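You operate a simulated robot arm through the tools that you are given. There is no shell and no other tool. Be economical: measure what you need, move in short steps, check, and stop when the job is done.

The job below is to be done with a simulated robot arm. You get a single attempt, and the scene is never put back.

TASK
Set winder A for new yarn: fit the 8 mm eye, seat the loose disc, tension as on the card.
Fine: knob to held, arm over the disc.

The check looks at the end state, three seconds after you hand in, the way a careful person would. Anything else that was tipped, shoved, dropped, spilled or broken makes it a failure.

THE ROBOT
A 7-joint arm with a two-finger parallel gripper, fixed in place. Base frame: the origin is at the foot of the arm, x ahead of it, y to its left, z up. Units: m, rad, N and s.
Its first joint turns from -1.152 to 1.152 rad. Payload 2.4 kg.
Tool frame: the origin (TCP) lies between the finger pads and is the grasp point; the fingertips stand 0.03 m ahead of it; z points along the fingers, y is the line along which they close. The gripper opens to 0.094 m. The fingers are 0.028 m wide and 0.01 m thick; the gripper's body (0.05 by 0.096 m) begins 0.055 m behind the TCP.
Orientation is that of the tool frame in the base frame, as [roll, pitch, yaw] about the fixed x, y, z axes, in that order (R = Rz(yaw) Ry(pitch) Rx(roll)). With the fingers straight down and closing along the base's y, the tool's x points along the base's -x, its y along +y and its z along -z.

THE INTERFACE
- The arm moves only by the tool jog_arm. Its argument "moves" is a list of rows, each a list of 7 numbers: the shift along the tool's x, y, z in m, then the turn, a rotation vector about the tool's x, y, z in rad, then the opening, from 0 (shut) to 1 (fully open). In form: [[x, y, z, ax, ay, az, grip], ...]. A call has 1 to 20 rows; each row shifts and turns the commanded pose from where the row before left it, along the tool's axes as they then stand. Each row takes 0.2 s and may step no farther than 0.05 m and 0.15 rad from the row before; otherwise, or with a gripper value out of range, the whole call is refused. Where a pose cannot be reached the arm comes as near as it can. A force on the tool above 90 N (or 10 N above the force at the start of the call, whichever is more), or a blocked arm, ends the call early, and 0.2 s more pass. Each finger travels about 0.153 m/s and halts on what it meets, pressing with about 35 N; the grip force reading is that of the motor and also rises with nothing between the fingers. The clock runs only during rows and for 0.2 s after the last one: add rows that do not move to give the fingers time. It gives the time, the measured TCP pose, the force on the tool (base axes), the opening and the grip force at its end, in the units of the frame above (readings bear some noise).
- Cameras (640 x 400 px; columns grow to the right, rows downward): "scene" is fixed at [0.0455, 0.4731, 1.4616]; the picture's right is [-0.71, -0.71, 0.00], its down [-0.28, 0.28, -0.92] and it looks along [0.65, -0.65, -0.39] (base axes); focal length 354 px, centre (320, 200). "wrist" rides on the gripper at [0.076, 0.014, -0.102] in the tool frame; the picture's right is [-0.18, 0.98, 0.00], its down [-0.75, -0.14, -0.64] and it looks along [-0.63, -0.12, 0.77] (tool axes); focal length 243 px, centre (320, 200). There is no depth. A picture from a camera that has moved, and an enlarged one, comes with that camera's place and axes in the base frame and with its lens.
- camera(camera): a new picture of that camera. No time passes.
- zoom(camera, box): a new picture of the part [left, top, right, bottom] of that camera's present view, enlarged. No time passes.
- job_done(): hands the job in; it is judged then, once.

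Work in short steps. Places have to be worked out from the pictures, the camera data and where the tool is seen: move nearer, look again, correct. Check each grasp and each placing, and mend what went wrong. You have 120 turns and 76 pictures in all, those below and enlarged ones among them. Open the gripper and draw the arm clear of the work before you hand the job in, unless the task says otherwise; then end with one line.

The tools are called after "Request:" as a command line: name --pt "numbers of a row" for each row, then --argument value for the rest, lists and objects as JSON in quotes. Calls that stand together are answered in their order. jog_arm: Moves the arm, as the interface text tells. Its arguments: {"type":"object","properties":{"moves":{"type":"array","items":{"type":"array","items":{"type":"number"}}}},"required":["moves"]} The other tools are called the same way: camera (camera) takes a picture; zoom (camera, box) takes an enlarged picture of a part of a camera's view; job_done () hands the job in.

At the start:

```text
time_s: 0.0
tcp_pos: [0.3354, -0.0942, 1.3327]
tool_rot: [3.141, 0.0, -3.14]
contact_force: [0.8, -0.3, 0.6]
gripper_width: 0.0938
grasp_force: 0.0
```

scene: 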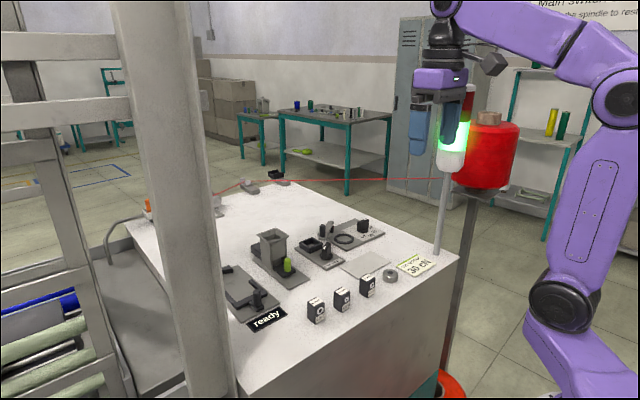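
wrist: 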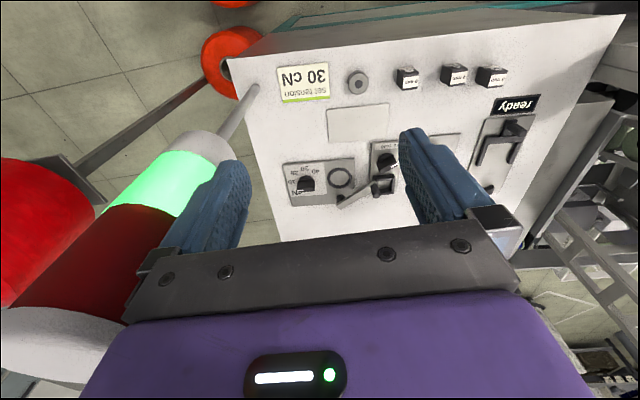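

The pictures show a panel with a tension dial, some eyes, a disc and a card reading 30 cN. I zoom in for details.

Request:
zoom --camera "scene" --box '[220, 200, 460, 350]'

Request:
zoom --camera "wrist" --box '[260, 50, 560, 238]'

Request:
zoom --camera "scene" --box '[290, 200, 450, 300]'

```text
2.67 times, centred on (340, 275) of scene
camera zoom: at [0.0455, 0.4731, 1.4616], right [-0.71, -0.71, 0.0], down [-0.28, 0.28, -0.92], along [0.65, -0.65, -0.39], focal length 943 px, centre (267, 0)
```

zoom: 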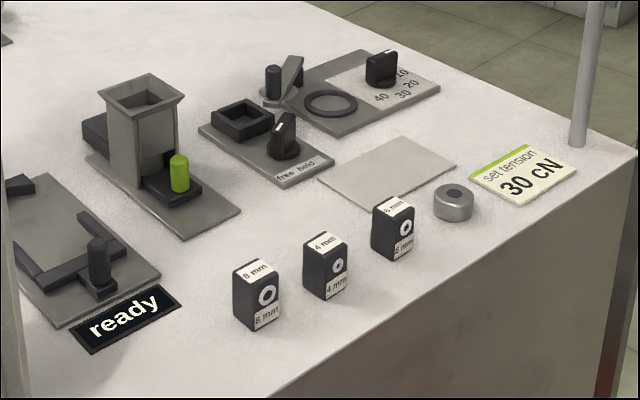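

```text
2.13 times, centred on (410, 144) of wrist
camera zoom: at [0.2597, -0.0817, 1.4343], right [0.18, 0.98, 0.0], down [0.75, -0.14, 0.64], along [0.63, -0.12, -0.77], focal length 516 px, centre (128, 319)
```

zoom: 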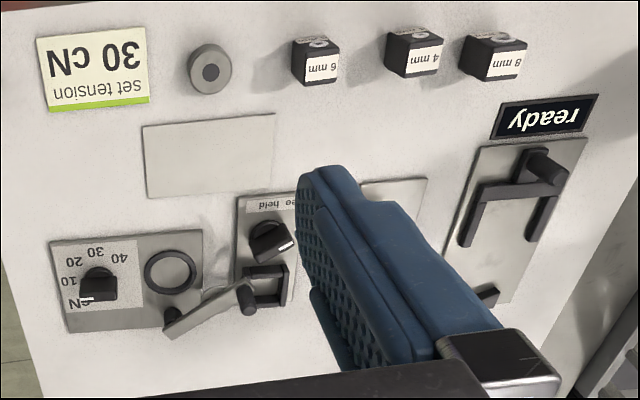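

```text
4.00 times, centred on (370, 250) of scene
camera zoom: at [0.0455, 0.4731, 1.4616], right [-0.71, -0.71, 0.0], down [-0.28, 0.28, -0.92], along [0.65, -0.65, -0.39], focal length 1415 px, centre (120, 0)
```

zoom: 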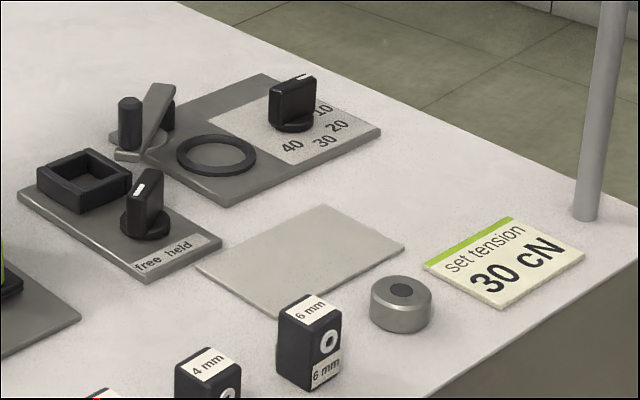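

I look at the sign on the wall and the rest of the bench.

Request:
zoom --camera "scene" --box '[480, 0, 640, 100]'

Request:
zoom --camera "scene" --box '[120, 160, 320, 340]'

```text
4.00 times, centred on (560, 50) of scene
camera zoom: at [0.0455, 0.4731, 1.4616], right [-0.71, -0.71, 0.0], down [-0.28, 0.28, -0.92], along [0.65, -0.65, -0.39], focal length 1415 px, centre (-640, 800)
```

zoom: 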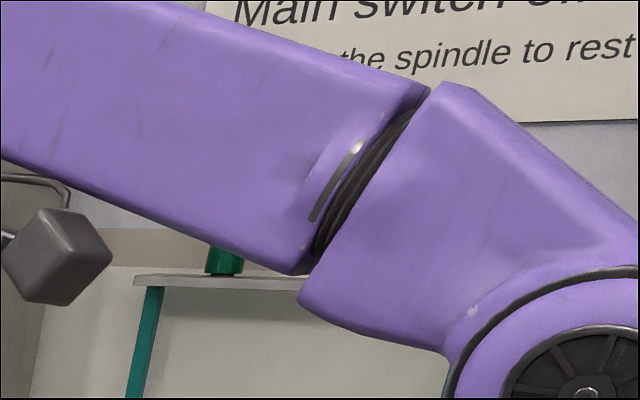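

```text
2.22 times, centred on (220, 250) of scene
camera zoom: at [0.0455, 0.4731, 1.4616], right [-0.71, -0.71, 0.0], down [-0.28, 0.28, -0.92], along [0.65, -0.65, -0.39], focal length 786 px, centre (542, 89)
```

zoom: 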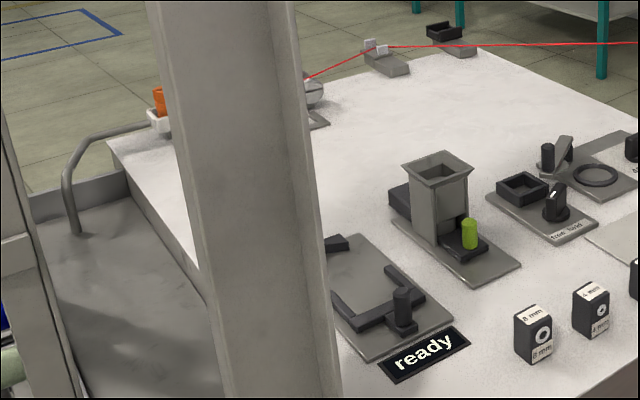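

The ray intersections put the panel top at about z≈1.02–1.04, not 0.8, so I will check that. I shift the arm left (+y) for a better wrist view and to clear the sign.

Request:
jog_arm --pt "0 0.05 0 0 0 0 1" --pt "0 0.05 0 0 0 0 1" --pt "0 0.05 0 0 0 0 1" --pt "0 0.05 0 0 0 0 1" --pt "0 0 0 0 0 0 1"

Request:
camera --camera "wrist"

Request:
camera --camera "scene"

```text
time_s: 1.2
tcp_pos: [0.3346, 0.1052, 1.3323]
tool_rot: [-3.141, 0.0, 3.141]
contact_force: [-0.3, 0.0, -0.4]
gripper_width: 0.094
grasp_force: 0.1
```

```text
68 pictures are left
camera wrist: at [0.2592, 0.1189, 1.4338], right [0.18, 0.98, 0.0], down [0.75, -0.14, 0.64], along [0.63, -0.12, -0.77], focal length 243 px, centre (320, 200)
```

wrist: 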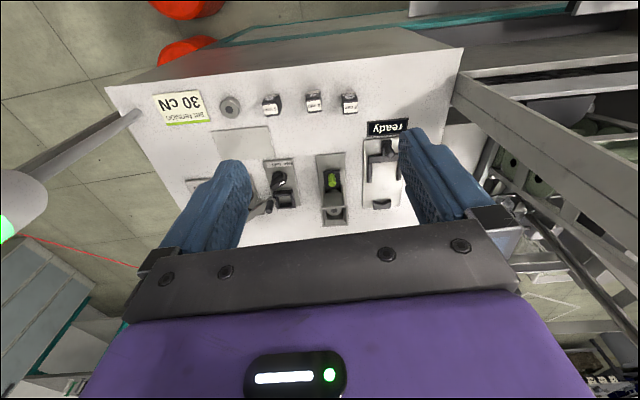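

```text
67 pictures are left
```

scene: 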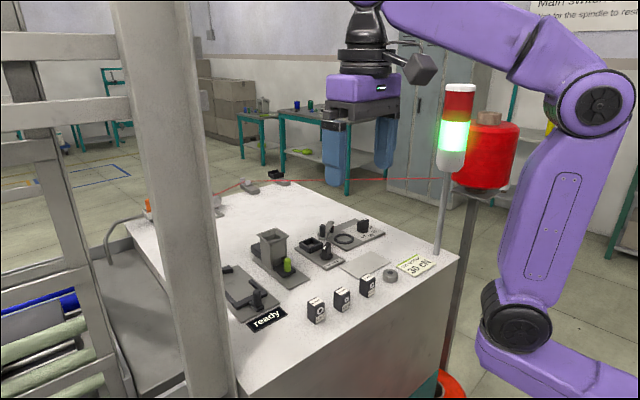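

Request:
zoom --camera "wrist" --box '[140, 70, 460, 240]'

Request:
zoom --camera "scene" --box '[520, 0, 640, 75]'

```text
2.00 times, centred on (300, 155) of wrist
camera zoom: at [0.2592, 0.1189, 1.4338], right [0.18, 0.98, 0.0], down [0.75, -0.14, 0.64], along [0.63, -0.12, -0.77], focal length 485 px, centre (360, 290)
```

zoom: 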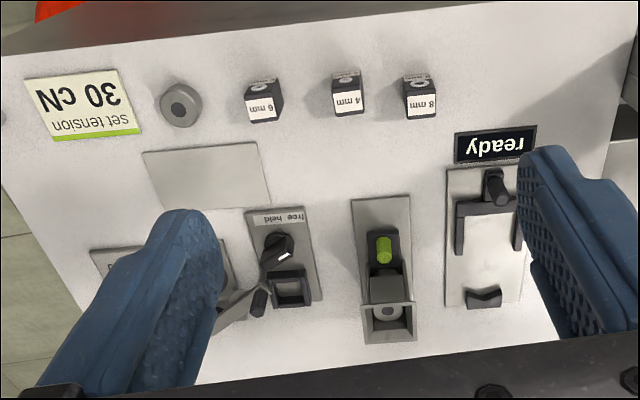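

```text
5.33 times, centred on (580, 38) of scene
camera zoom: at [0.0455, 0.4731, 1.4616], right [-0.71, -0.71, 0.0], down [-0.28, 0.28, -0.92], along [0.65, -0.65, -0.39], focal length 1886 px, centre (-1067, 1067)
```

zoom: 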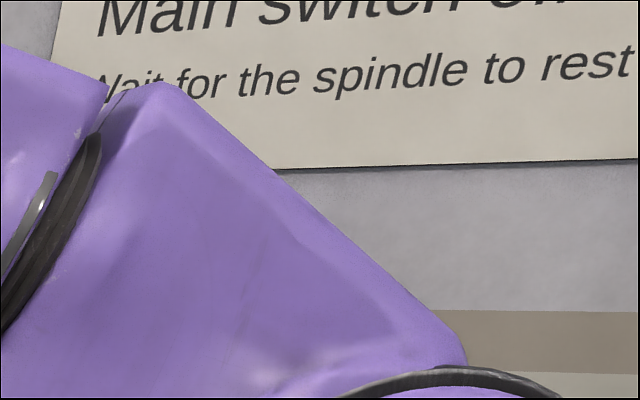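

The panel surface is at z≈1.02, and my rough places are: 8 mm eye (0.39,0.14), disc (0.37,-0.05), ring (0.54,-0.095), dial (0.535,-0.165), socket (0.565,-0.013). I go nearer to read the knobs.

Request:
jog_arm --pt "-0.02 -0.04 0.02 0 0 0 1" --pt "-0.02 -0.04 0.02 0 0 0 1" --pt "-0.02 -0.04 0.02 0 0 0 1" --pt "-0.02 -0.04 0.02 0 0 0 1" --pt "0 0 0.02 0 0 0 1" --pt "0 0 0 0 0 0 1"

Request:
camera --camera "wrist"

```text
time_s: 2.6
tcp_pos: [0.4141, -0.056, 1.2312]
tool_rot: [-3.14, -0.001, -3.142]
contact_force: [0.2, 0.3, 0.0]
gripper_width: 0.0938
grasp_force: 0.0
```

```text
64 pictures are left
camera wrist: at [0.3392, -0.042, 1.3335], right [0.18, 0.98, 0.0], down [0.75, -0.14, 0.64], along [0.63, -0.12, -0.77], focal length 243 px, centre (320, 200)
```

wrist: 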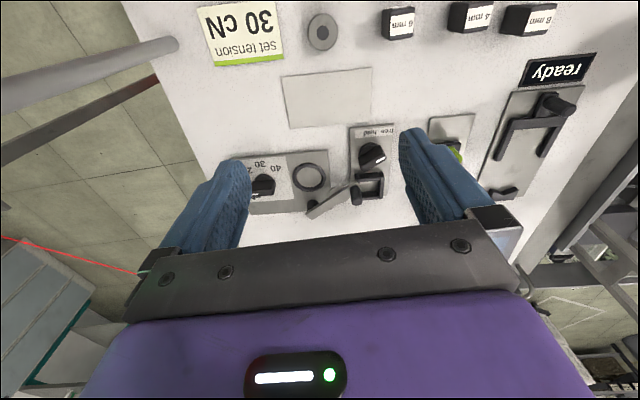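

Request:
zoom --camera "wrist" --box '[230, 100, 430, 225]'

Request:
zoom --camera "wrist" --box '[290, 0, 610, 200]'

```text
3.20 times, centred on (330, 162) of wrist
camera zoom: at [0.3392, -0.042, 1.3335], right [0.18, 0.98, 0.0], down [0.75, -0.14, 0.64], along [0.63, -0.12, -0.77], focal length 776 px, centre (288, 320)
```

zoom: 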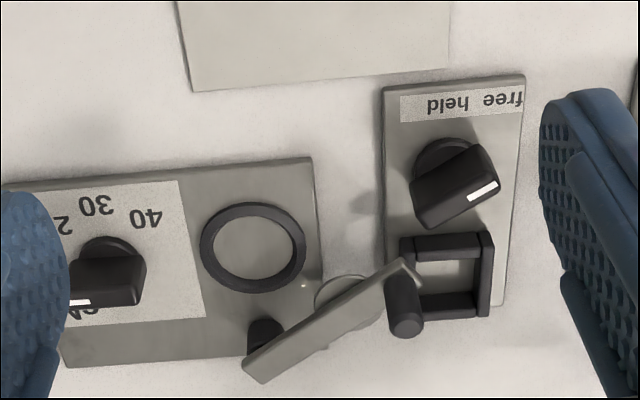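

```text
2.00 times, centred on (450, 100) of wrist
camera zoom: at [0.3392, -0.042, 1.3335], right [0.18, 0.98, 0.0], down [0.75, -0.14, 0.64], along [0.63, -0.12, -0.77], focal length 485 px, centre (60, 400)
```

zoom: 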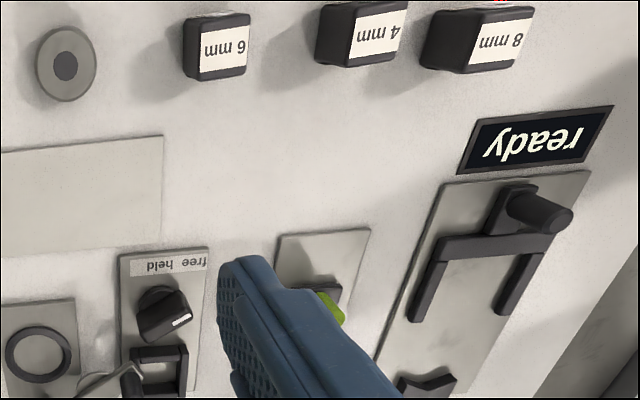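

The free/held knob seems to point to "free" and the dial to about 10 or below. I go to a close view of the 8 mm eye.

Request:
jog_arm --pt "0.023 0.043 0.016 0 0 0 1" --pt "0.023 0.043 0.016 0 0 0 1" --pt "0.023 0.043 0.016 0 0 0 1" --pt "0.023 0.043 0.016 0 0 0 1" --pt "0.023 0.043 0.016 0 0 0 1" --pt "0 0 0 0 0 0 1" --pt "0 0 0 0 0 0 1"

Request:
camera --camera "wrist"

Request:
camera --camera "scene"

```text
refused: row 1 steps farther than a row can; nothing moved
```

```text
61 pictures are left
camera wrist: at [0.3392, -0.042, 1.3335], right [0.18, 0.98, 0.0], down [0.75, -0.14, 0.64], along [0.63, -0.12, -0.77], focal length 243 px, centre (320, 200)
```

wrist: 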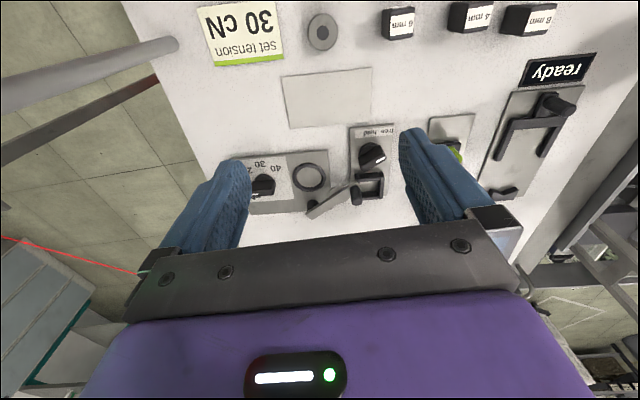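

```text
60 pictures are left
```

scene: 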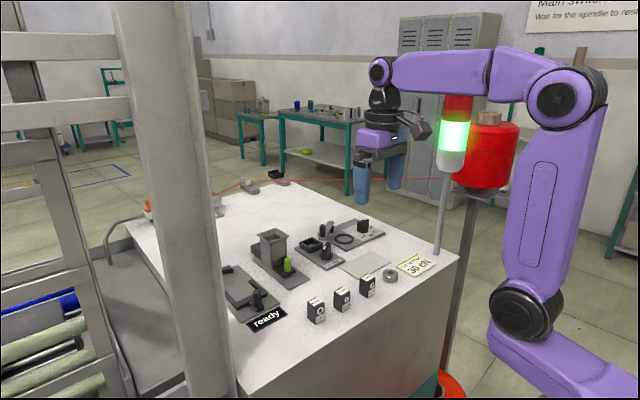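

Steps were too big; I use smaller ones.

Request:
jog_arm --pt "0.019 0.036 0.013 0 0 0 1" --pt "0.019 0.036 0.013 0 0 0 1" --pt "0.019 0.036 0.013 0 0 0 1" --pt "0.019 0.036 0.013 0 0 0 1" --pt "0.019 0.036 0.013 0 0 0 1" --pt "0.019 0.036 0.013 0 0 0 1" --pt "0 0 0 0 0 0 1" --pt "0 0 0 0 0 0 1"

Request:
camera --camera "wrist"

```text
time_s: 4.4
tcp_pos: [0.3023, 0.1617, 1.1543]
tool_rot: [3.141, 0.001, 3.141]
contact_force: [-0.4, 0.0, 0.2]
gripper_width: 0.0942
grasp_force: 0.0
```

```text
59 pictures are left
camera wrist: at [0.227, 0.1758, 1.2565], right [0.18, 0.98, 0.0], down [0.75, -0.14, 0.64], along [0.63, -0.12, -0.77], focal length 243 px, centre (320, 200)
```

wrist: 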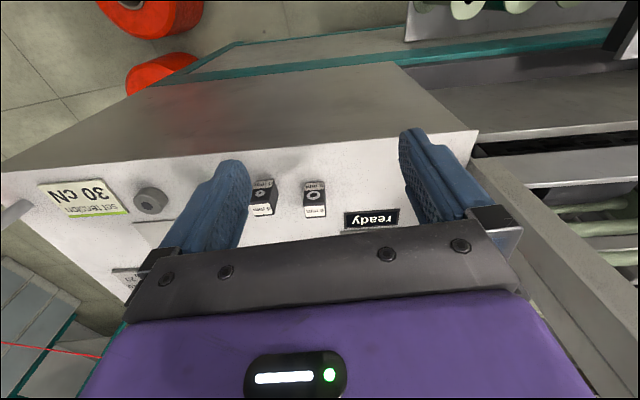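

Request:
zoom --camera "wrist" --box '[240, 150, 400, 250]'

```text
4.00 times, centred on (320, 200) of wrist
camera zoom: at [0.227, 0.1758, 1.2565], right [0.18, 0.98, 0.0], down [0.75, -0.14, 0.64], along [0.63, -0.12, -0.77], focal length 970 px, centre (320, 200)
```

zoom: 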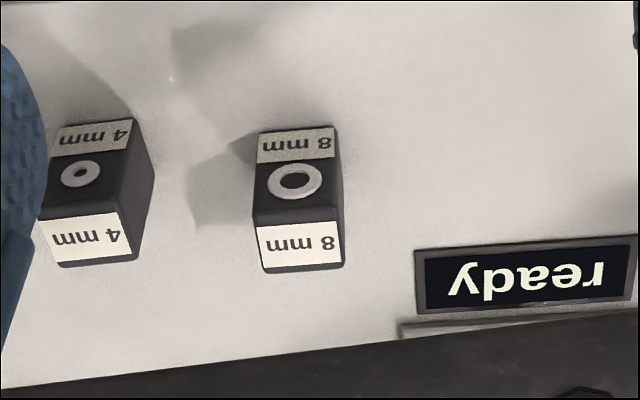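

The 8 mm eye is at about (0.391,0.139), turned about -6°, top at z≈1.07, with the surface near z≈1.035. I'll do the disc and arm first to free the socket's side, so I look at the disc now.

Request:
jog_arm --pt "0 -0.04 0 0 0 0 1" --pt "0 -0.04 0 0 0 0 1" --pt "0 -0.04 0 0 0 0 1" --pt "0 -0.04 0 0 0 0 1" --pt "0 -0.04 0 0 0 0 1" --pt "0 0 0 0 0 0 1" --pt "0 0 0 0 0 0 1"

Request:
zoom --camera "wrist" --box '[230, 100, 430, 225]'

```text
time_s: 6.0
tcp_pos: [0.3009, -0.0369, 1.1548]
tool_rot: [-3.141, 0.0, -3.141]
contact_force: [-0.5, 0.2, -0.3]
gripper_width: 0.0942
grasp_force: 0.0
```

```text
3.20 times, centred on (330, 162) of wrist
camera zoom: at [0.2249, -0.0237, 1.2576], right [0.18, 0.98, 0.0], down [0.75, -0.14, 0.64], along [0.63, -0.12, -0.77], focal length 776 px, centre (288, 320)
```

zoom: 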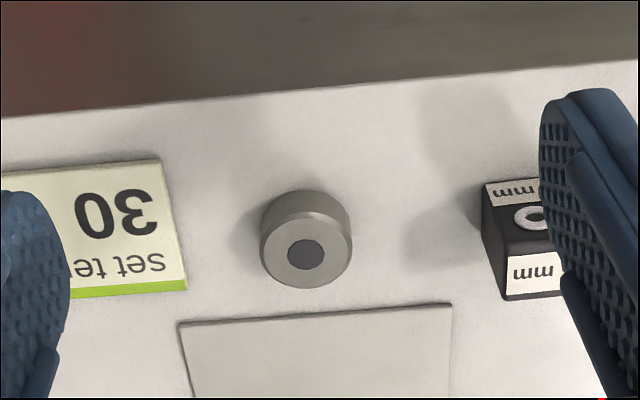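

Disc top centre is at about (0.367,-0.045), diameter ≈29 mm, height ≈18 mm. I move above it with the opening narrowed to 60 mm and come down to z 1.10.

Request:
jog_arm --pt "-0.033 -0.004 0 0 0 0 0.64" --pt "-0.033 -0.004 0 0 0 0 0.64" --pt "0 0 0.025 0 0 0 0.64" --pt "0 0 0.02 0 0 0 0.64" --pt "0 0 0 0 0 0 0.64" --pt "0 0 0 0 0 0 0.64"

Request:
camera --camera "wrist"

Request:
zoom --camera "scene" --box '[300, 200, 460, 300]'

```text
time_s: 7.4
tcp_pos: [0.3683, -0.0475, 1.1114]
tool_rot: [-3.141, 0.0, -3.14]
contact_force: [-0.3, 0.7, 0.2]
gripper_width: 0.0602
grasp_force: 0.1
```

```text
56 pictures are left
camera wrist: at [0.2919, -0.0339, 1.213], right [0.18, 0.98, 0.0], down [0.75, -0.14, 0.64], along [0.63, -0.12, -0.77], focal length 243 px, centre (320, 200)
```

wrist: 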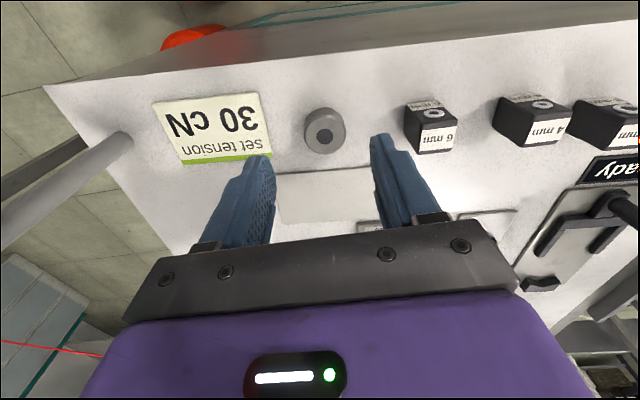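

```text
4.00 times, centred on (380, 250) of scene
camera zoom: at [0.0455, 0.4731, 1.4616], right [-0.71, -0.71, 0.0], down [-0.28, 0.28, -0.92], along [0.65, -0.65, -0.39], focal length 1415 px, centre (80, 0)
```

zoom: 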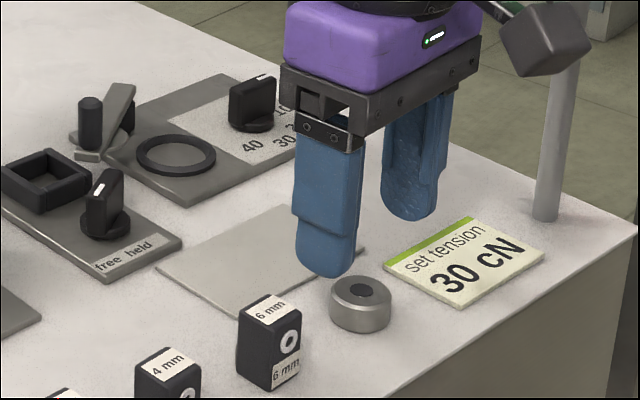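

The disc is confirmed at (0.367,-0.045), top z≈1.052. I descend to TCP z 1.075 and close.

Request:
jog_arm --pt "0.001 0.0025 0.018 0 0 0 0.64" --pt "0 0 0.0184 0 0 0 0.64" --pt "0 0 0 0 0 0 0.64" --pt "0 0 0 0 0 0 0.4" --pt "0 0 0 0 0 0 0.2" --pt "0 0 0 0 0 0 0.2" --pt "0 0 0 0 0 0 0.2"

Request:
zoom --camera "scene" --box '[300, 200, 460, 300]'

```text
time_s: 9.0
tcp_pos: [0.3672, -0.0447, 1.0747]
tool_rot: [3.141, -0.001, -3.141]
contact_force: [0.2, -1.3, -0.1]
gripper_width: 0.0284
grasp_force: 35.3
```

```text
4.00 times, centred on (380, 250) of scene
camera zoom: at [0.0455, 0.4731, 1.4616], right [-0.71, -0.71, 0.0], down [-0.28, 0.28, -0.92], along [0.65, -0.65, -0.39], focal length 1415 px, centre (80, 0)
```

zoom: 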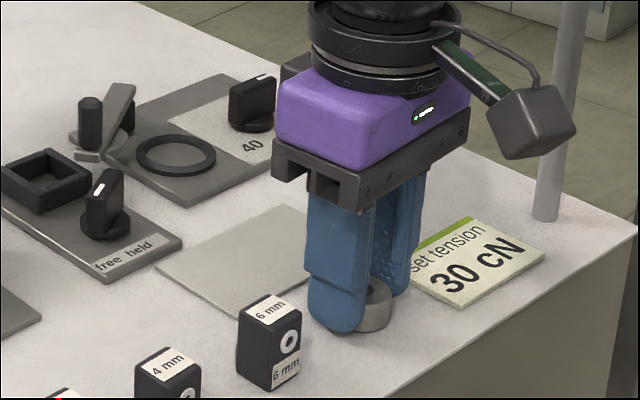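

Disc is gripped (28.4 mm). Ring centre estimates agree at (0.531,-0.094); I lift and go nearer to verify from the wrist.

Request:
jog_arm --pt "0 0 -0.03 0 0 0 0.2" --pt "0 0 -0.03 0 0 0 0.2" --pt "0 0 -0.03 0 0 0 0.2" --pt "-0.03 0 0 0 0 0 0.2" --pt "-0.03 0 0 0 0 0 0.2" --pt "-0.03 0 0 0 0 0 0.2" --pt "0 0 0 0 0 0 0.2" --pt "0 0 0 0 0 0 0.2"

Request:
camera --camera "wrist"

```text
time_s: 10.8
tcp_pos: [0.4575, -0.0449, 1.163]
tool_rot: [-3.141, 0.0, -3.142]
contact_force: [-0.7, -0.2, 0.2]
gripper_width: 0.0286
grasp_force: 35.2
```

```text
53 pictures are left
camera wrist: at [0.3816, -0.0312, 1.2651], right [0.18, 0.98, 0.0], down [0.75, -0.14, 0.64], along [0.63, -0.12, -0.77], focal length 243 px, centre (320, 200)
```

wrist: 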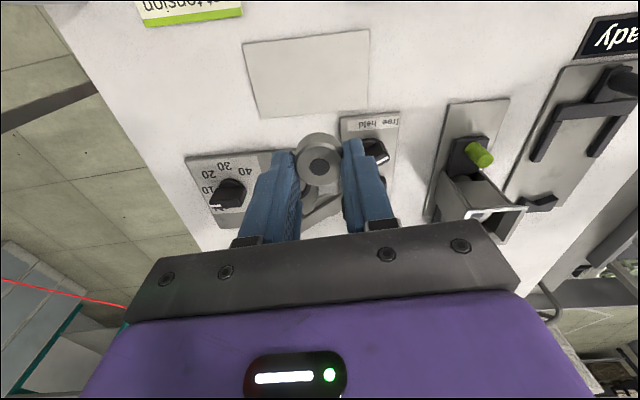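

Request:
zoom --camera "wrist" --box '[176, 140, 272, 200]'

```text
6.67 times, centred on (224, 170) of wrist
camera zoom: at [0.3816, -0.0312, 1.2651], right [0.18, 0.98, 0.0], down [0.75, -0.14, 0.64], along [0.63, -0.12, -0.77], focal length 1618 px, centre (960, 400)
```

zoom: 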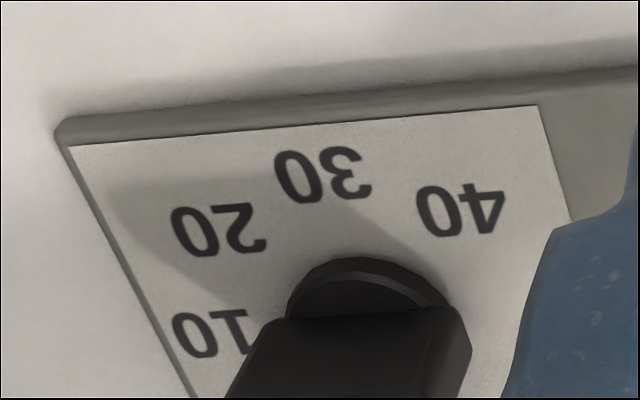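

The dial reads clearly. I move over the ring and come down to z≈1.10, then check in the scene view.

Request:
jog_arm --pt "-0.0245 -0.0163 0 0 0 0 0.2" --pt "-0.0245 -0.0163 0 0 0 0 0.2" --pt "-0.0245 -0.0164 0 0 0 0 0.2" --pt "0 0 0.03 0 0 0 0.2" --pt "0 0 0.03 0 0 0 0.2" --pt "0 0 0 0 0 0 0.2" --pt "0 0 0 0 0 0 0.2"

Request:
zoom --camera "scene" --box '[290, 190, 410, 265]'

Request:
camera --camera "wrist"

```text
time_s: 12.4
tcp_pos: [0.5307, -0.0926, 1.0992]
tool_rot: [3.141, 0.0, 3.141]
contact_force: [-0.1, 0.1, -0.2]
gripper_width: 0.0284
grasp_force: 34.9
```

```text
5.33 times, centred on (350, 228) of scene
camera zoom: at [0.0455, 0.4731, 1.4616], right [-0.71, -0.71, 0.0], down [-0.28, 0.28, -0.92], along [0.65, -0.65, -0.39], focal length 1886 px, centre (160, 53)
```

zoom: 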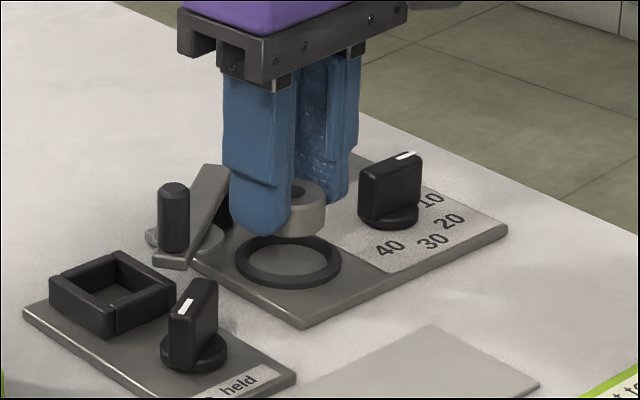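

```text
50 pictures are left
camera wrist: at [0.4553, -0.0786, 1.2027], right [0.18, 0.98, 0.0], down [0.75, -0.14, 0.64], along [0.63, -0.12, -0.77], focal length 243 px, centre (320, 200)
```

wrist: 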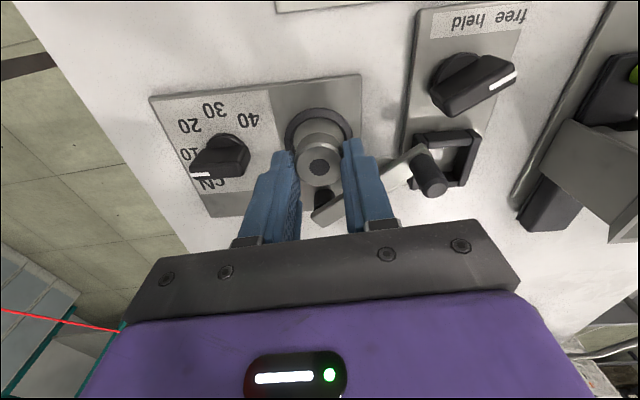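

Alignment is within about 2 mm; I shift 1.5 mm back in x and lower gently.

Request:
jog_arm --pt "0.0015 0.0005 0.006 0 0 0 0.2" --pt "0 0 0.005 0 0 0 0.2" --pt "0 0 0.003 0 0 0 0.2" --pt "0 0 0 0 0 0 0.2"

Request:
zoom --camera "scene" --box '[290, 190, 410, 265]'

Request:
zoom --camera "wrist" --box '[260, 80, 380, 155]'

```text
time_s: 13.4
tcp_pos: [0.5282, -0.0924, 1.0885]
tool_rot: [3.141, 0.0, 3.141]
contact_force: [0.0, 0.2, -0.8]
gripper_width: 0.0284
grasp_force: 34.9
```

```text
5.33 times, centred on (350, 228) of scene
camera zoom: at [0.0455, 0.4731, 1.4616], right [-0.71, -0.71, 0.0], down [-0.28, 0.28, -0.92], along [0.65, -0.65, -0.39], focal length 1886 px, centre (160, 53)
```

zoom: 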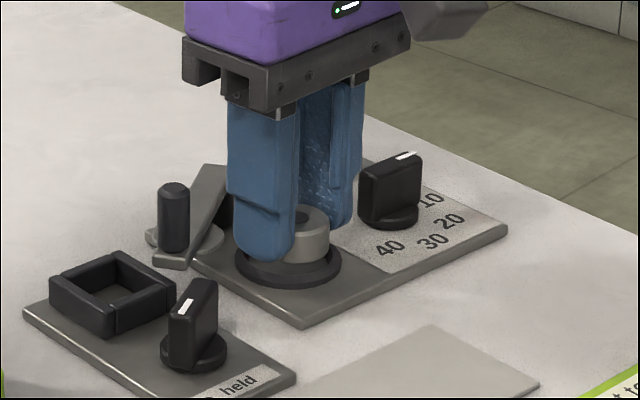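

```text
5.33 times, centred on (320, 118) of wrist
camera zoom: at [0.4532, -0.0793, 1.1904], right [0.18, 0.98, 0.0], down [0.75, -0.14, 0.64], along [0.63, -0.12, -0.77], focal length 1294 px, centre (320, 640)
```

zoom: 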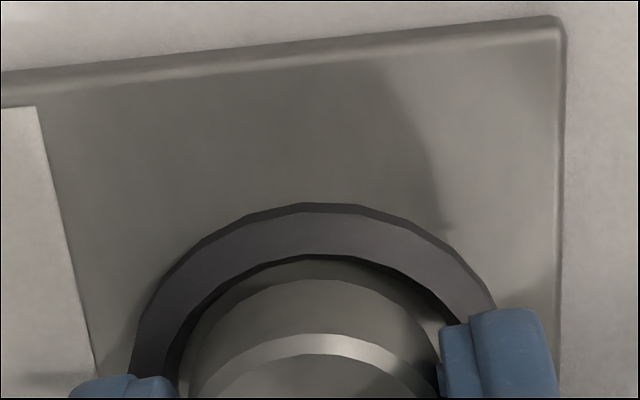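

The disc is concentric and just over the ring. I lower a few more millimetres in small steps.

Request:
jog_arm --pt "0 0 0.003 0 0 0 0.2" --pt "0 0 0.002 0 0 0 0.2" --pt "0 0 0.0015 0 0 0 0.2" --pt "0 0 0 0 0 0 0.2"

Request:
zoom --camera "scene" --box '[310, 200, 390, 250]'

```text
time_s: 14.4
tcp_pos: [0.5288, -0.0927, 1.085]
tool_rot: [3.142, 0.005, -3.14]
contact_force: [-3.7, 1.9, 27.5]
gripper_width: 0.0285
grasp_force: 35.1
```

```text
8.00 times, centred on (350, 225) of scene
camera zoom: at [0.0449, 0.4732, 1.4616], right [-0.71, -0.71, 0.0], down [-0.27, 0.27, -0.92], along [0.65, -0.65, -0.39], focal length 2829 px, centre (80, 0)
```

zoom: 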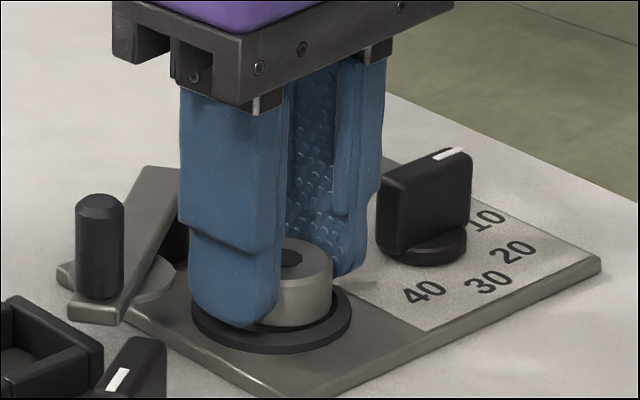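

There is 27 N of contact: the disc seems to be on its seat, or the fingertips on the rim. I back off 1 mm and open a little.

Request:
jog_arm --pt "0 0 -0.002 0 0 0 0.2" --pt "0 0 0 0 0 0 0.2" --pt "0 0 0 0 0 0 0.36" --pt "0 0 0 0 0 0 0.46" --pt "0 0 0 0 0 0 0.46" --pt "0 0 -0.02 0 0 0 0.46" --pt "0 0 -0.03 0 0 0 0.46" --pt "0 0 -0.03 0 0 0 0.46" --pt "0 0 0 0 0 0 0.46"

Request:
zoom --camera "scene" --box '[310, 200, 390, 250]'

Request:
camera --camera "wrist"

```text
time_s: 16.4
tcp_pos: [0.5278, -0.0939, 1.1651]
tool_rot: [-3.141, 0.0, -3.141]
contact_force: [-0.2, -0.2, -0.6]
gripper_width: 0.0432
grasp_force: 0.1
```

```text
8.00 times, centred on (350, 225) of scene
camera zoom: at [0.0455, 0.4731, 1.4616], right [-0.71, -0.71, 0.0], down [-0.28, 0.28, -0.92], along [0.65, -0.65, -0.39], focal length 2829 px, centre (80, 0)
```

zoom: 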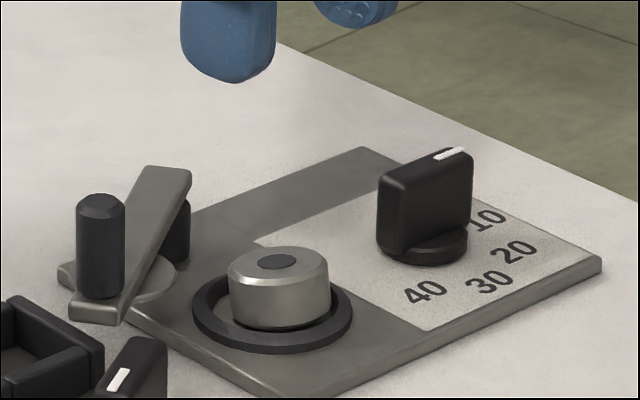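

```text
45 pictures are left
camera wrist: at [0.4527, -0.0805, 1.2659], right [0.18, 0.98, 0.0], down [0.75, -0.14, 0.64], along [0.63, -0.12, -0.77], focal length 243 px, centre (320, 200)
```

wrist: 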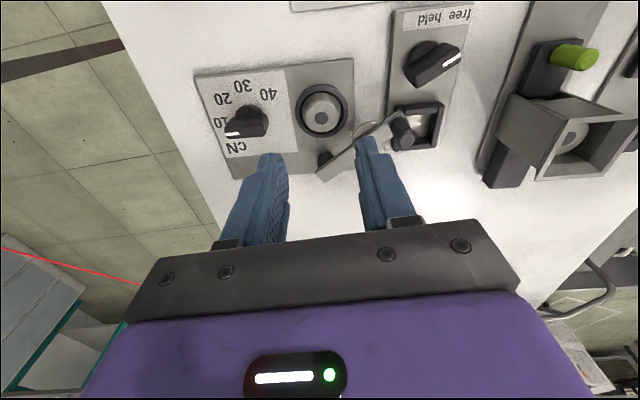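

The disc sits flat in the ring. Now I look closely at the swing arm and both knobs.

Request:
zoom --camera "wrist" --box '[190, 55, 360, 190]'

Request:
zoom --camera "wrist" --box '[290, 0, 480, 190]'

```text
2.96 times, centred on (275, 122) of wrist
camera zoom: at [0.4527, -0.0805, 1.2659], right [0.18, 0.98, 0.0], down [0.75, -0.14, 0.64], along [0.63, -0.12, -0.77], focal length 719 px, centre (453, 430)
```

zoom: 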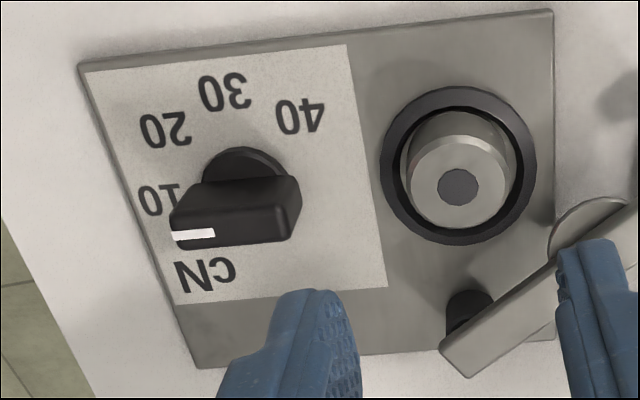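

```text
2.11 times, centred on (385, 95) of wrist
camera zoom: at [0.4527, -0.0805, 1.2659], right [0.18, 0.98, 0.0], down [0.75, -0.14, 0.64], along [0.63, -0.12, -0.77], focal length 511 px, centre (183, 421)
```

zoom: 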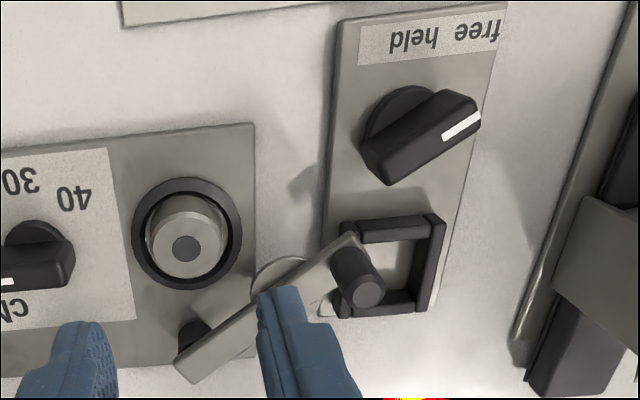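

Seated well. I work out the arm: blade at z≈1.065, handle post at (0.543,-0.032) with top z≈1.098, pivot ≈(0.557,-0.055), free end at (0.584,-0.103). The free end must swing about 67° clockwise over the disc. I move above the post first.

Request:
jog_arm --pt "-0.007 0.031 0 0 0 0 0.46" --pt "-0.008 0.031 0 0 0 0 0.46" --pt "0 0 0.02 0 0 0 0.46" --pt "0 0 0.01 0 0 0 0.46" --pt "0 0 0 0 0 0 0.46" --pt "0 0 0 0 0 0 0.46"

Request:
camera --camera "wrist"

Request:
zoom --camera "scene" --box '[290, 175, 390, 250]'

```text
time_s: 17.8
tcp_pos: [0.5434, -0.0319, 1.1338]
tool_rot: [-3.141, -0.002, -3.141]
contact_force: [0.0, 0.4, 0.1]
gripper_width: 0.0433
grasp_force: 0.1
```

```text
42 pictures are left
camera wrist: at [0.4683, -0.0174, 1.2361], right [0.18, 0.98, 0.0], down [0.75, -0.14, 0.64], along [0.63, -0.12, -0.77], focal length 243 px, centre (320, 200)
```

wrist: 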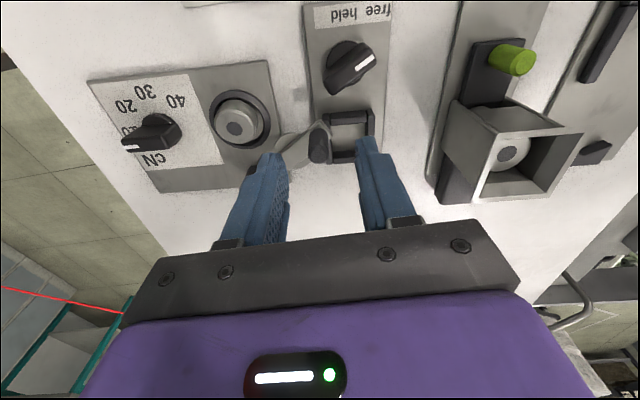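

```text
5.33 times, centred on (340, 212) of scene
camera zoom: at [0.0455, 0.4731, 1.4616], right [-0.71, -0.71, 0.0], down [-0.28, 0.28, -0.92], along [0.65, -0.65, -0.39], focal length 1886 px, centre (213, 133)
```

zoom: 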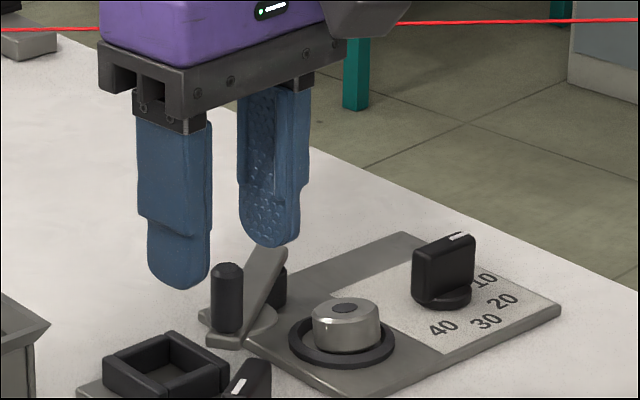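

The post lines up between the fingers. I lower to z≈1.107 and close on it.

Request:
jog_arm --pt "-0.002 0 0.014 0 0 0 0.46" --pt "0 0 0.013 0 0 0 0.46" --pt "0 0 0 0 0 0 0.46" --pt "0 0 0 0 0 0 0.2" --pt "0 0 0 0 0 0 0.05" --pt "0 0 0 0 0 0 0.05"

Request:
zoom --camera "scene" --box '[290, 175, 390, 250]'

```text
time_s: 19.2
tcp_pos: [0.5459, -0.0309, 1.1067]
tool_rot: [-3.141, 0.001, -3.141]
contact_force: [-0.2, -3.9, -1.3]
gripper_width: 0.013
grasp_force: 45.3
```

```text
5.33 times, centred on (340, 212) of scene
camera zoom: at [0.0455, 0.473, 1.4617], right [-0.71, -0.71, 0.0], down [-0.28, 0.28, -0.92], along [0.65, -0.65, -0.39], focal length 1886 px, centre (213, 133)
```

zoom: 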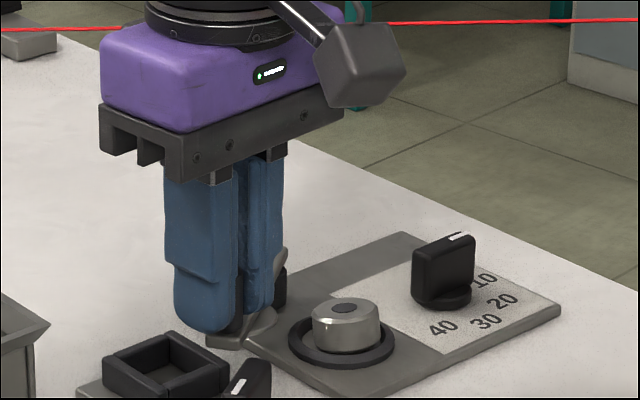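

Post gripped (13 mm). I swing a first third along the arc about the pivot, turning the tool with it.

Request:
jog_arm --pt "-0.0036 0.0014 0 0 0 0.145 0.05" --pt "-0.0036 0.0014 0 0 0 0.145 0.05" --pt "-0.0036 0.0014 0 0 0 0.145 0.05" --pt "0 0 0 0 0 0 0.05"

Request:
zoom --camera "scene" --box '[290, 175, 390, 250]'

```text
time_s: 20.2
tcp_pos: [0.5501, -0.0325, 1.1056]
tool_rot: [-3.129, -0.02, 2.7]
contact_force: [-48.6, -21.9, 5.3]
gripper_width: 0.0133
grasp_force: 45.0
```

```text
5.33 times, centred on (340, 212) of scene
camera zoom: at [0.0438, 0.4724, 1.4619], right [-0.71, -0.71, 0.0], down [-0.27, 0.28, -0.92], along [0.65, -0.65, -0.39], focal length 1886 px, centre (213, 133)
```

zoom: 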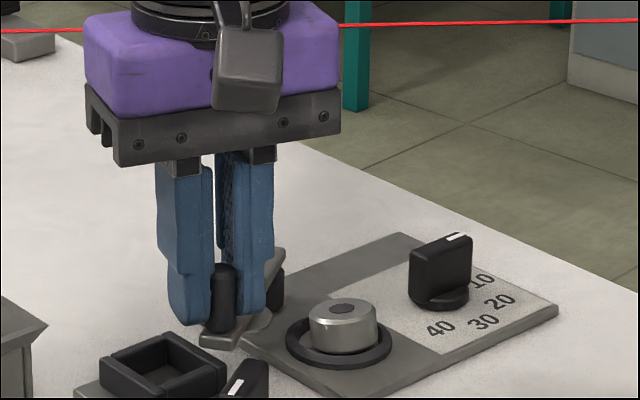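

The reading (≈50 N resisting) and the geometry show I misread the pivot: the black pin at the far end (0.580,-0.0995) is the pivot, and the grey pad at mid-blade goes over the disc. I undo my move first.

Request:
jog_arm --pt "0.0094 -0.0071 0 0 0 -0.145 0.05" --pt "0 0 0 0 0 -0.145 0.05" --pt "0 0 0 0 0 -0.145 0.05" --pt "0 0 0 0 0 0 0.05"

Request:
zoom --camera "scene" --box '[290, 175, 390, 250]'

```text
time_s: 21.2
tcp_pos: [0.5458, -0.0323, 1.1078]
tool_rot: [3.141, 0.002, -3.138]
contact_force: [7.3, -16.4, -13.4]
gripper_width: 0.0125
grasp_force: 44.9
```

```text
5.33 times, centred on (340, 212) of scene
camera zoom: at [0.046, 0.4726, 1.4618], right [-0.71, -0.71, 0.0], down [-0.28, 0.28, -0.92], along [0.65, -0.65, -0.39], focal length 1886 px, centre (213, 133)
```

zoom: 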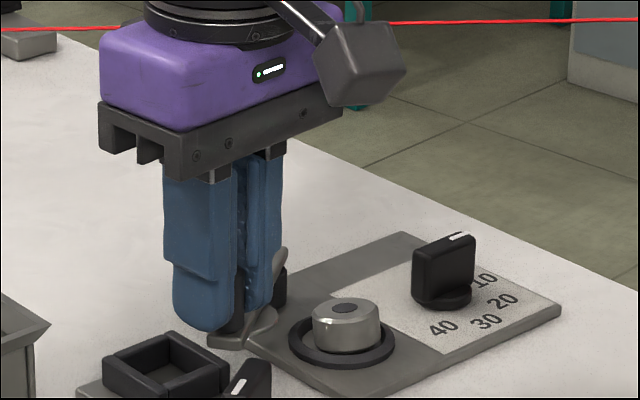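

Back at rest with the grip kept. Now I swing counter-clockwise about the true pivot, two small steps first, and check the force.

Request:
jog_arm --pt "0.0086 -0.0051 0 0 0 -0.13 0.05" --pt "0.0086 -0.0051 0 0 0 -0.13 0.05" --pt "0 0 0 0 0 0 0.05"

Request:
zoom --camera "scene" --box '[290, 175, 390, 250]'

```text
time_s: 22.0
tcp_pos: [0.5301, -0.0442, 1.1075]
tool_rot: [-3.138, 0.004, -2.88]
contact_force: [16.4, -17.3, -8.6]
gripper_width: 0.0129
grasp_force: 44.3
```

```text
5.33 times, centred on (340, 212) of scene
camera zoom: at [0.0462, 0.4725, 1.4618], right [-0.71, -0.71, 0.0], down [-0.28, 0.28, -0.92], along [0.65, -0.65, -0.39], focal length 1886 px, centre (213, 133)
```

zoom: 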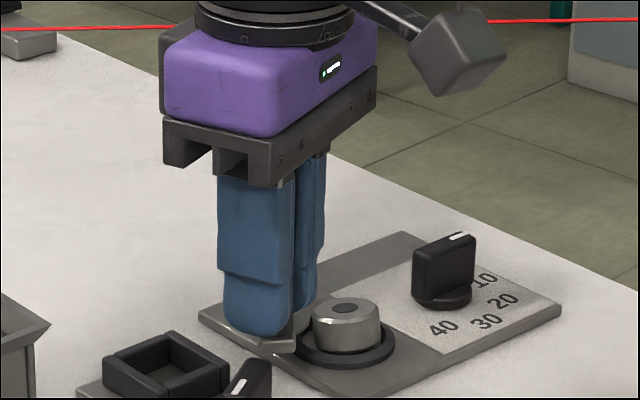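

It turns freely; the force shows my radius is a bit large, so I correct inward by 1.5 mm and go on.

Request:
jog_arm --pt "0.0079 -0.0064 0.0005 0 0 -0.13 0.05" --pt "0.0084 -0.005 0 0 0 -0.13 0.05" --pt "0 0 0 0 0 0 0.05"

Request:
zoom --camera "scene" --box '[300, 190, 390, 250]'

```text
time_s: 22.8
tcp_pos: [0.5191, -0.0541, 1.1073]
tool_rot: [-3.138, 0.011, -2.616]
contact_force: [30.6, 4.1, -2.1]
gripper_width: 0.013
grasp_force: 44.6
```

```text
6.67 times, centred on (345, 220) of scene
camera zoom: at [0.0465, 0.4732, 1.4615], right [-0.71, -0.71, 0.0], down [-0.28, 0.27, -0.92], along [0.65, -0.65, -0.39], focal length 2358 px, centre (153, 67)
```

zoom: 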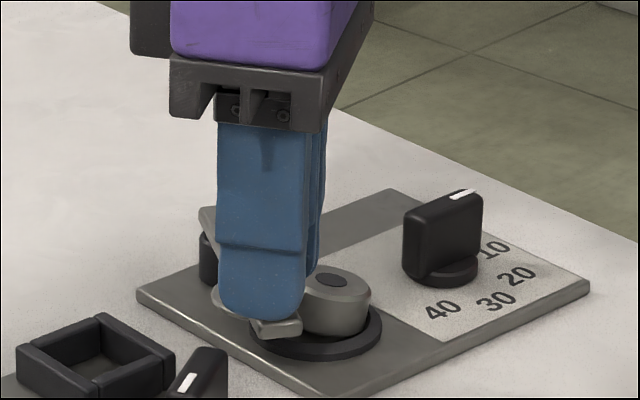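

Force rises to 30 N: something may be touching the disc. I look from the wrist before doing anything else.

Request:
camera --camera "wrist"

```text
35 pictures are left
camera wrist: at [0.4461, -0.0818, 1.2088], right [-0.34, 0.94, 0.0], down [0.72, 0.26, 0.65], along [0.61, 0.22, -0.76], focal length 243 px, centre (320, 200)
```

wrist: 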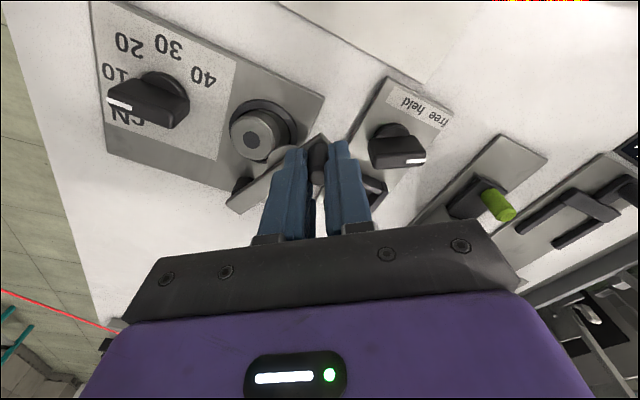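

I back off one step to relieve the load, release the post, rise, and look.

Request:
jog_arm --pt "-0.0084 0.005 0 0 0 0.0 0.05" --pt "0 0 0 0 0 0 0.05" --pt "0 0 0 0 0 0 0.3" --pt "0 0 0 0 0 0 0.46" --pt "0 0 -0.02 0 0 0 0.46" --pt "0 0 -0.03 0 0 0 0.46" --pt "0.03 0 -0.02 0 0 0 0.46" --pt "0 0 0 0 0 0 0.46"

Request:
zoom --camera "scene" --box '[305, 195, 385, 250]'

Request:
zoom --camera "wrist" --box '[200, 80, 380, 200]'

```text
time_s: 24.6
tcp_pos: [0.4951, -0.0639, 1.179]
tool_rot: [3.141, 0.002, -2.621]
contact_force: [-1.1, 0.0, 0.5]
gripper_width: 0.0431
grasp_force: 0.0
```

```text
7.27 times, centred on (345, 222) of scene
camera zoom: at [0.0455, 0.4731, 1.4616], right [-0.71, -0.71, 0.0], down [-0.28, 0.28, -0.92], along [0.65, -0.65, -0.39], focal length 2572 px, centre (138, 36)
```

zoom: 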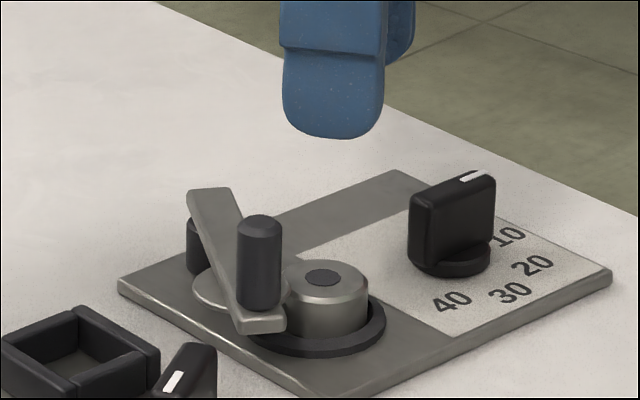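

```text
3.33 times, centred on (290, 140) of wrist
camera zoom: at [0.4228, -0.0909, 1.2801], right [-0.33, 0.94, 0.0], down [0.72, 0.25, 0.64], along [0.61, 0.21, -0.77], focal length 809 px, centre (420, 400)
```

zoom: 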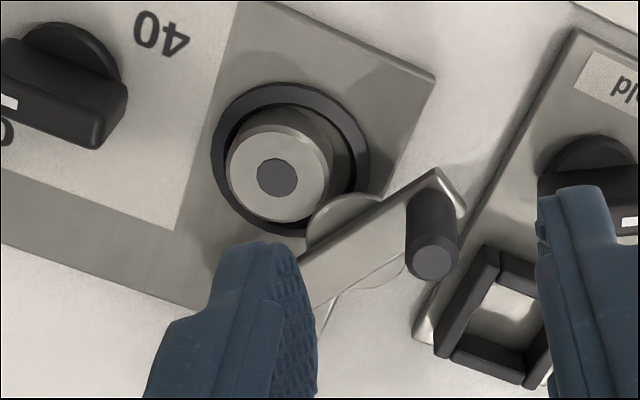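

Request:
zoom --camera "scene" --box '[325, 217, 361, 241]'

Request:
zoom --camera "wrist" --box '[255, 95, 335, 175]'

```text
16.00 times, centred on (343, 229) of scene
camera zoom: at [0.0455, 0.4731, 1.4616], right [-0.71, -0.71, 0.0], down [-0.28, 0.28, -0.92], along [0.65, -0.65, -0.39], focal length 5659 px, centre (-48, -264)
```

zoom: 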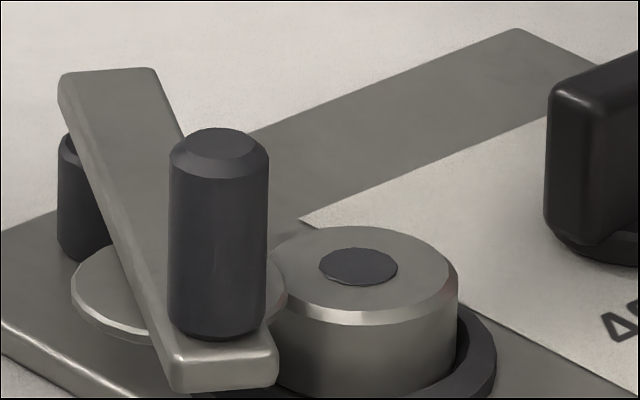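

```text
5.00 times, centred on (295, 135) of wrist
camera zoom: at [0.4228, -0.0909, 1.2801], right [-0.33, 0.94, 0.0], down [0.72, 0.25, 0.64], along [0.61, 0.21, -0.77], focal length 1213 px, centre (445, 525)
```

zoom: 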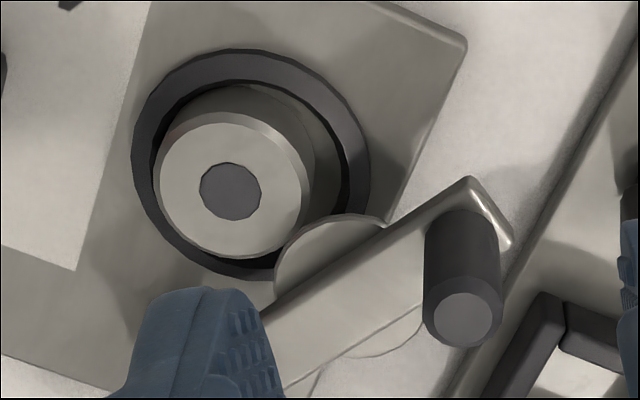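

The pad (r≈15 mm) touches the disc's side, at nearly the same height as the disc top (≈1.062). The disc sits on its floor, so the arm may need lifting over it. I regrip the post and test a gentle lift.

Request:
jog_arm --pt "-0.027 -0.004 0.02 0 0 0 0.46" --pt "0 0 0.025 0 0 0 0.46" --pt "0 0 0.025 0 0 0 0.46" --pt "0 0 0 0 0 0 0.46" --pt "0 0 0 0 0 0 0.2" --pt "0 0 0 0 0 0 0.05" --pt "0 0 0 0 0 0 0.05" --pt "0 0 -0.002 0 0 0 0.05" --pt "0 0 -0.002 0 0 0 0.05" --pt "0 0 0 0 0 0 0.05"

Request:
zoom --camera "scene" --box '[310, 200, 370, 245]'

```text
time_s: 26.8
tcp_pos: [0.5182, -0.0558, 1.1077]
tool_rot: [3.135, -0.01, -2.623]
contact_force: [-9.7, 4.6, -37.5]
gripper_width: 0.0129
grasp_force: 45.3
```

```text
8.89 times, centred on (340, 222) of scene
camera zoom: at [0.0458, 0.4732, 1.4616], right [-0.71, -0.71, 0.0], down [-0.28, 0.28, -0.92], along [0.65, -0.65, -0.39], focal length 3144 px, centre (142, 0)
```

zoom: 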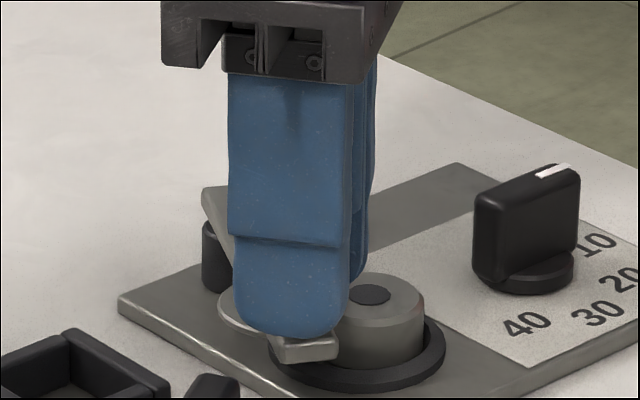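

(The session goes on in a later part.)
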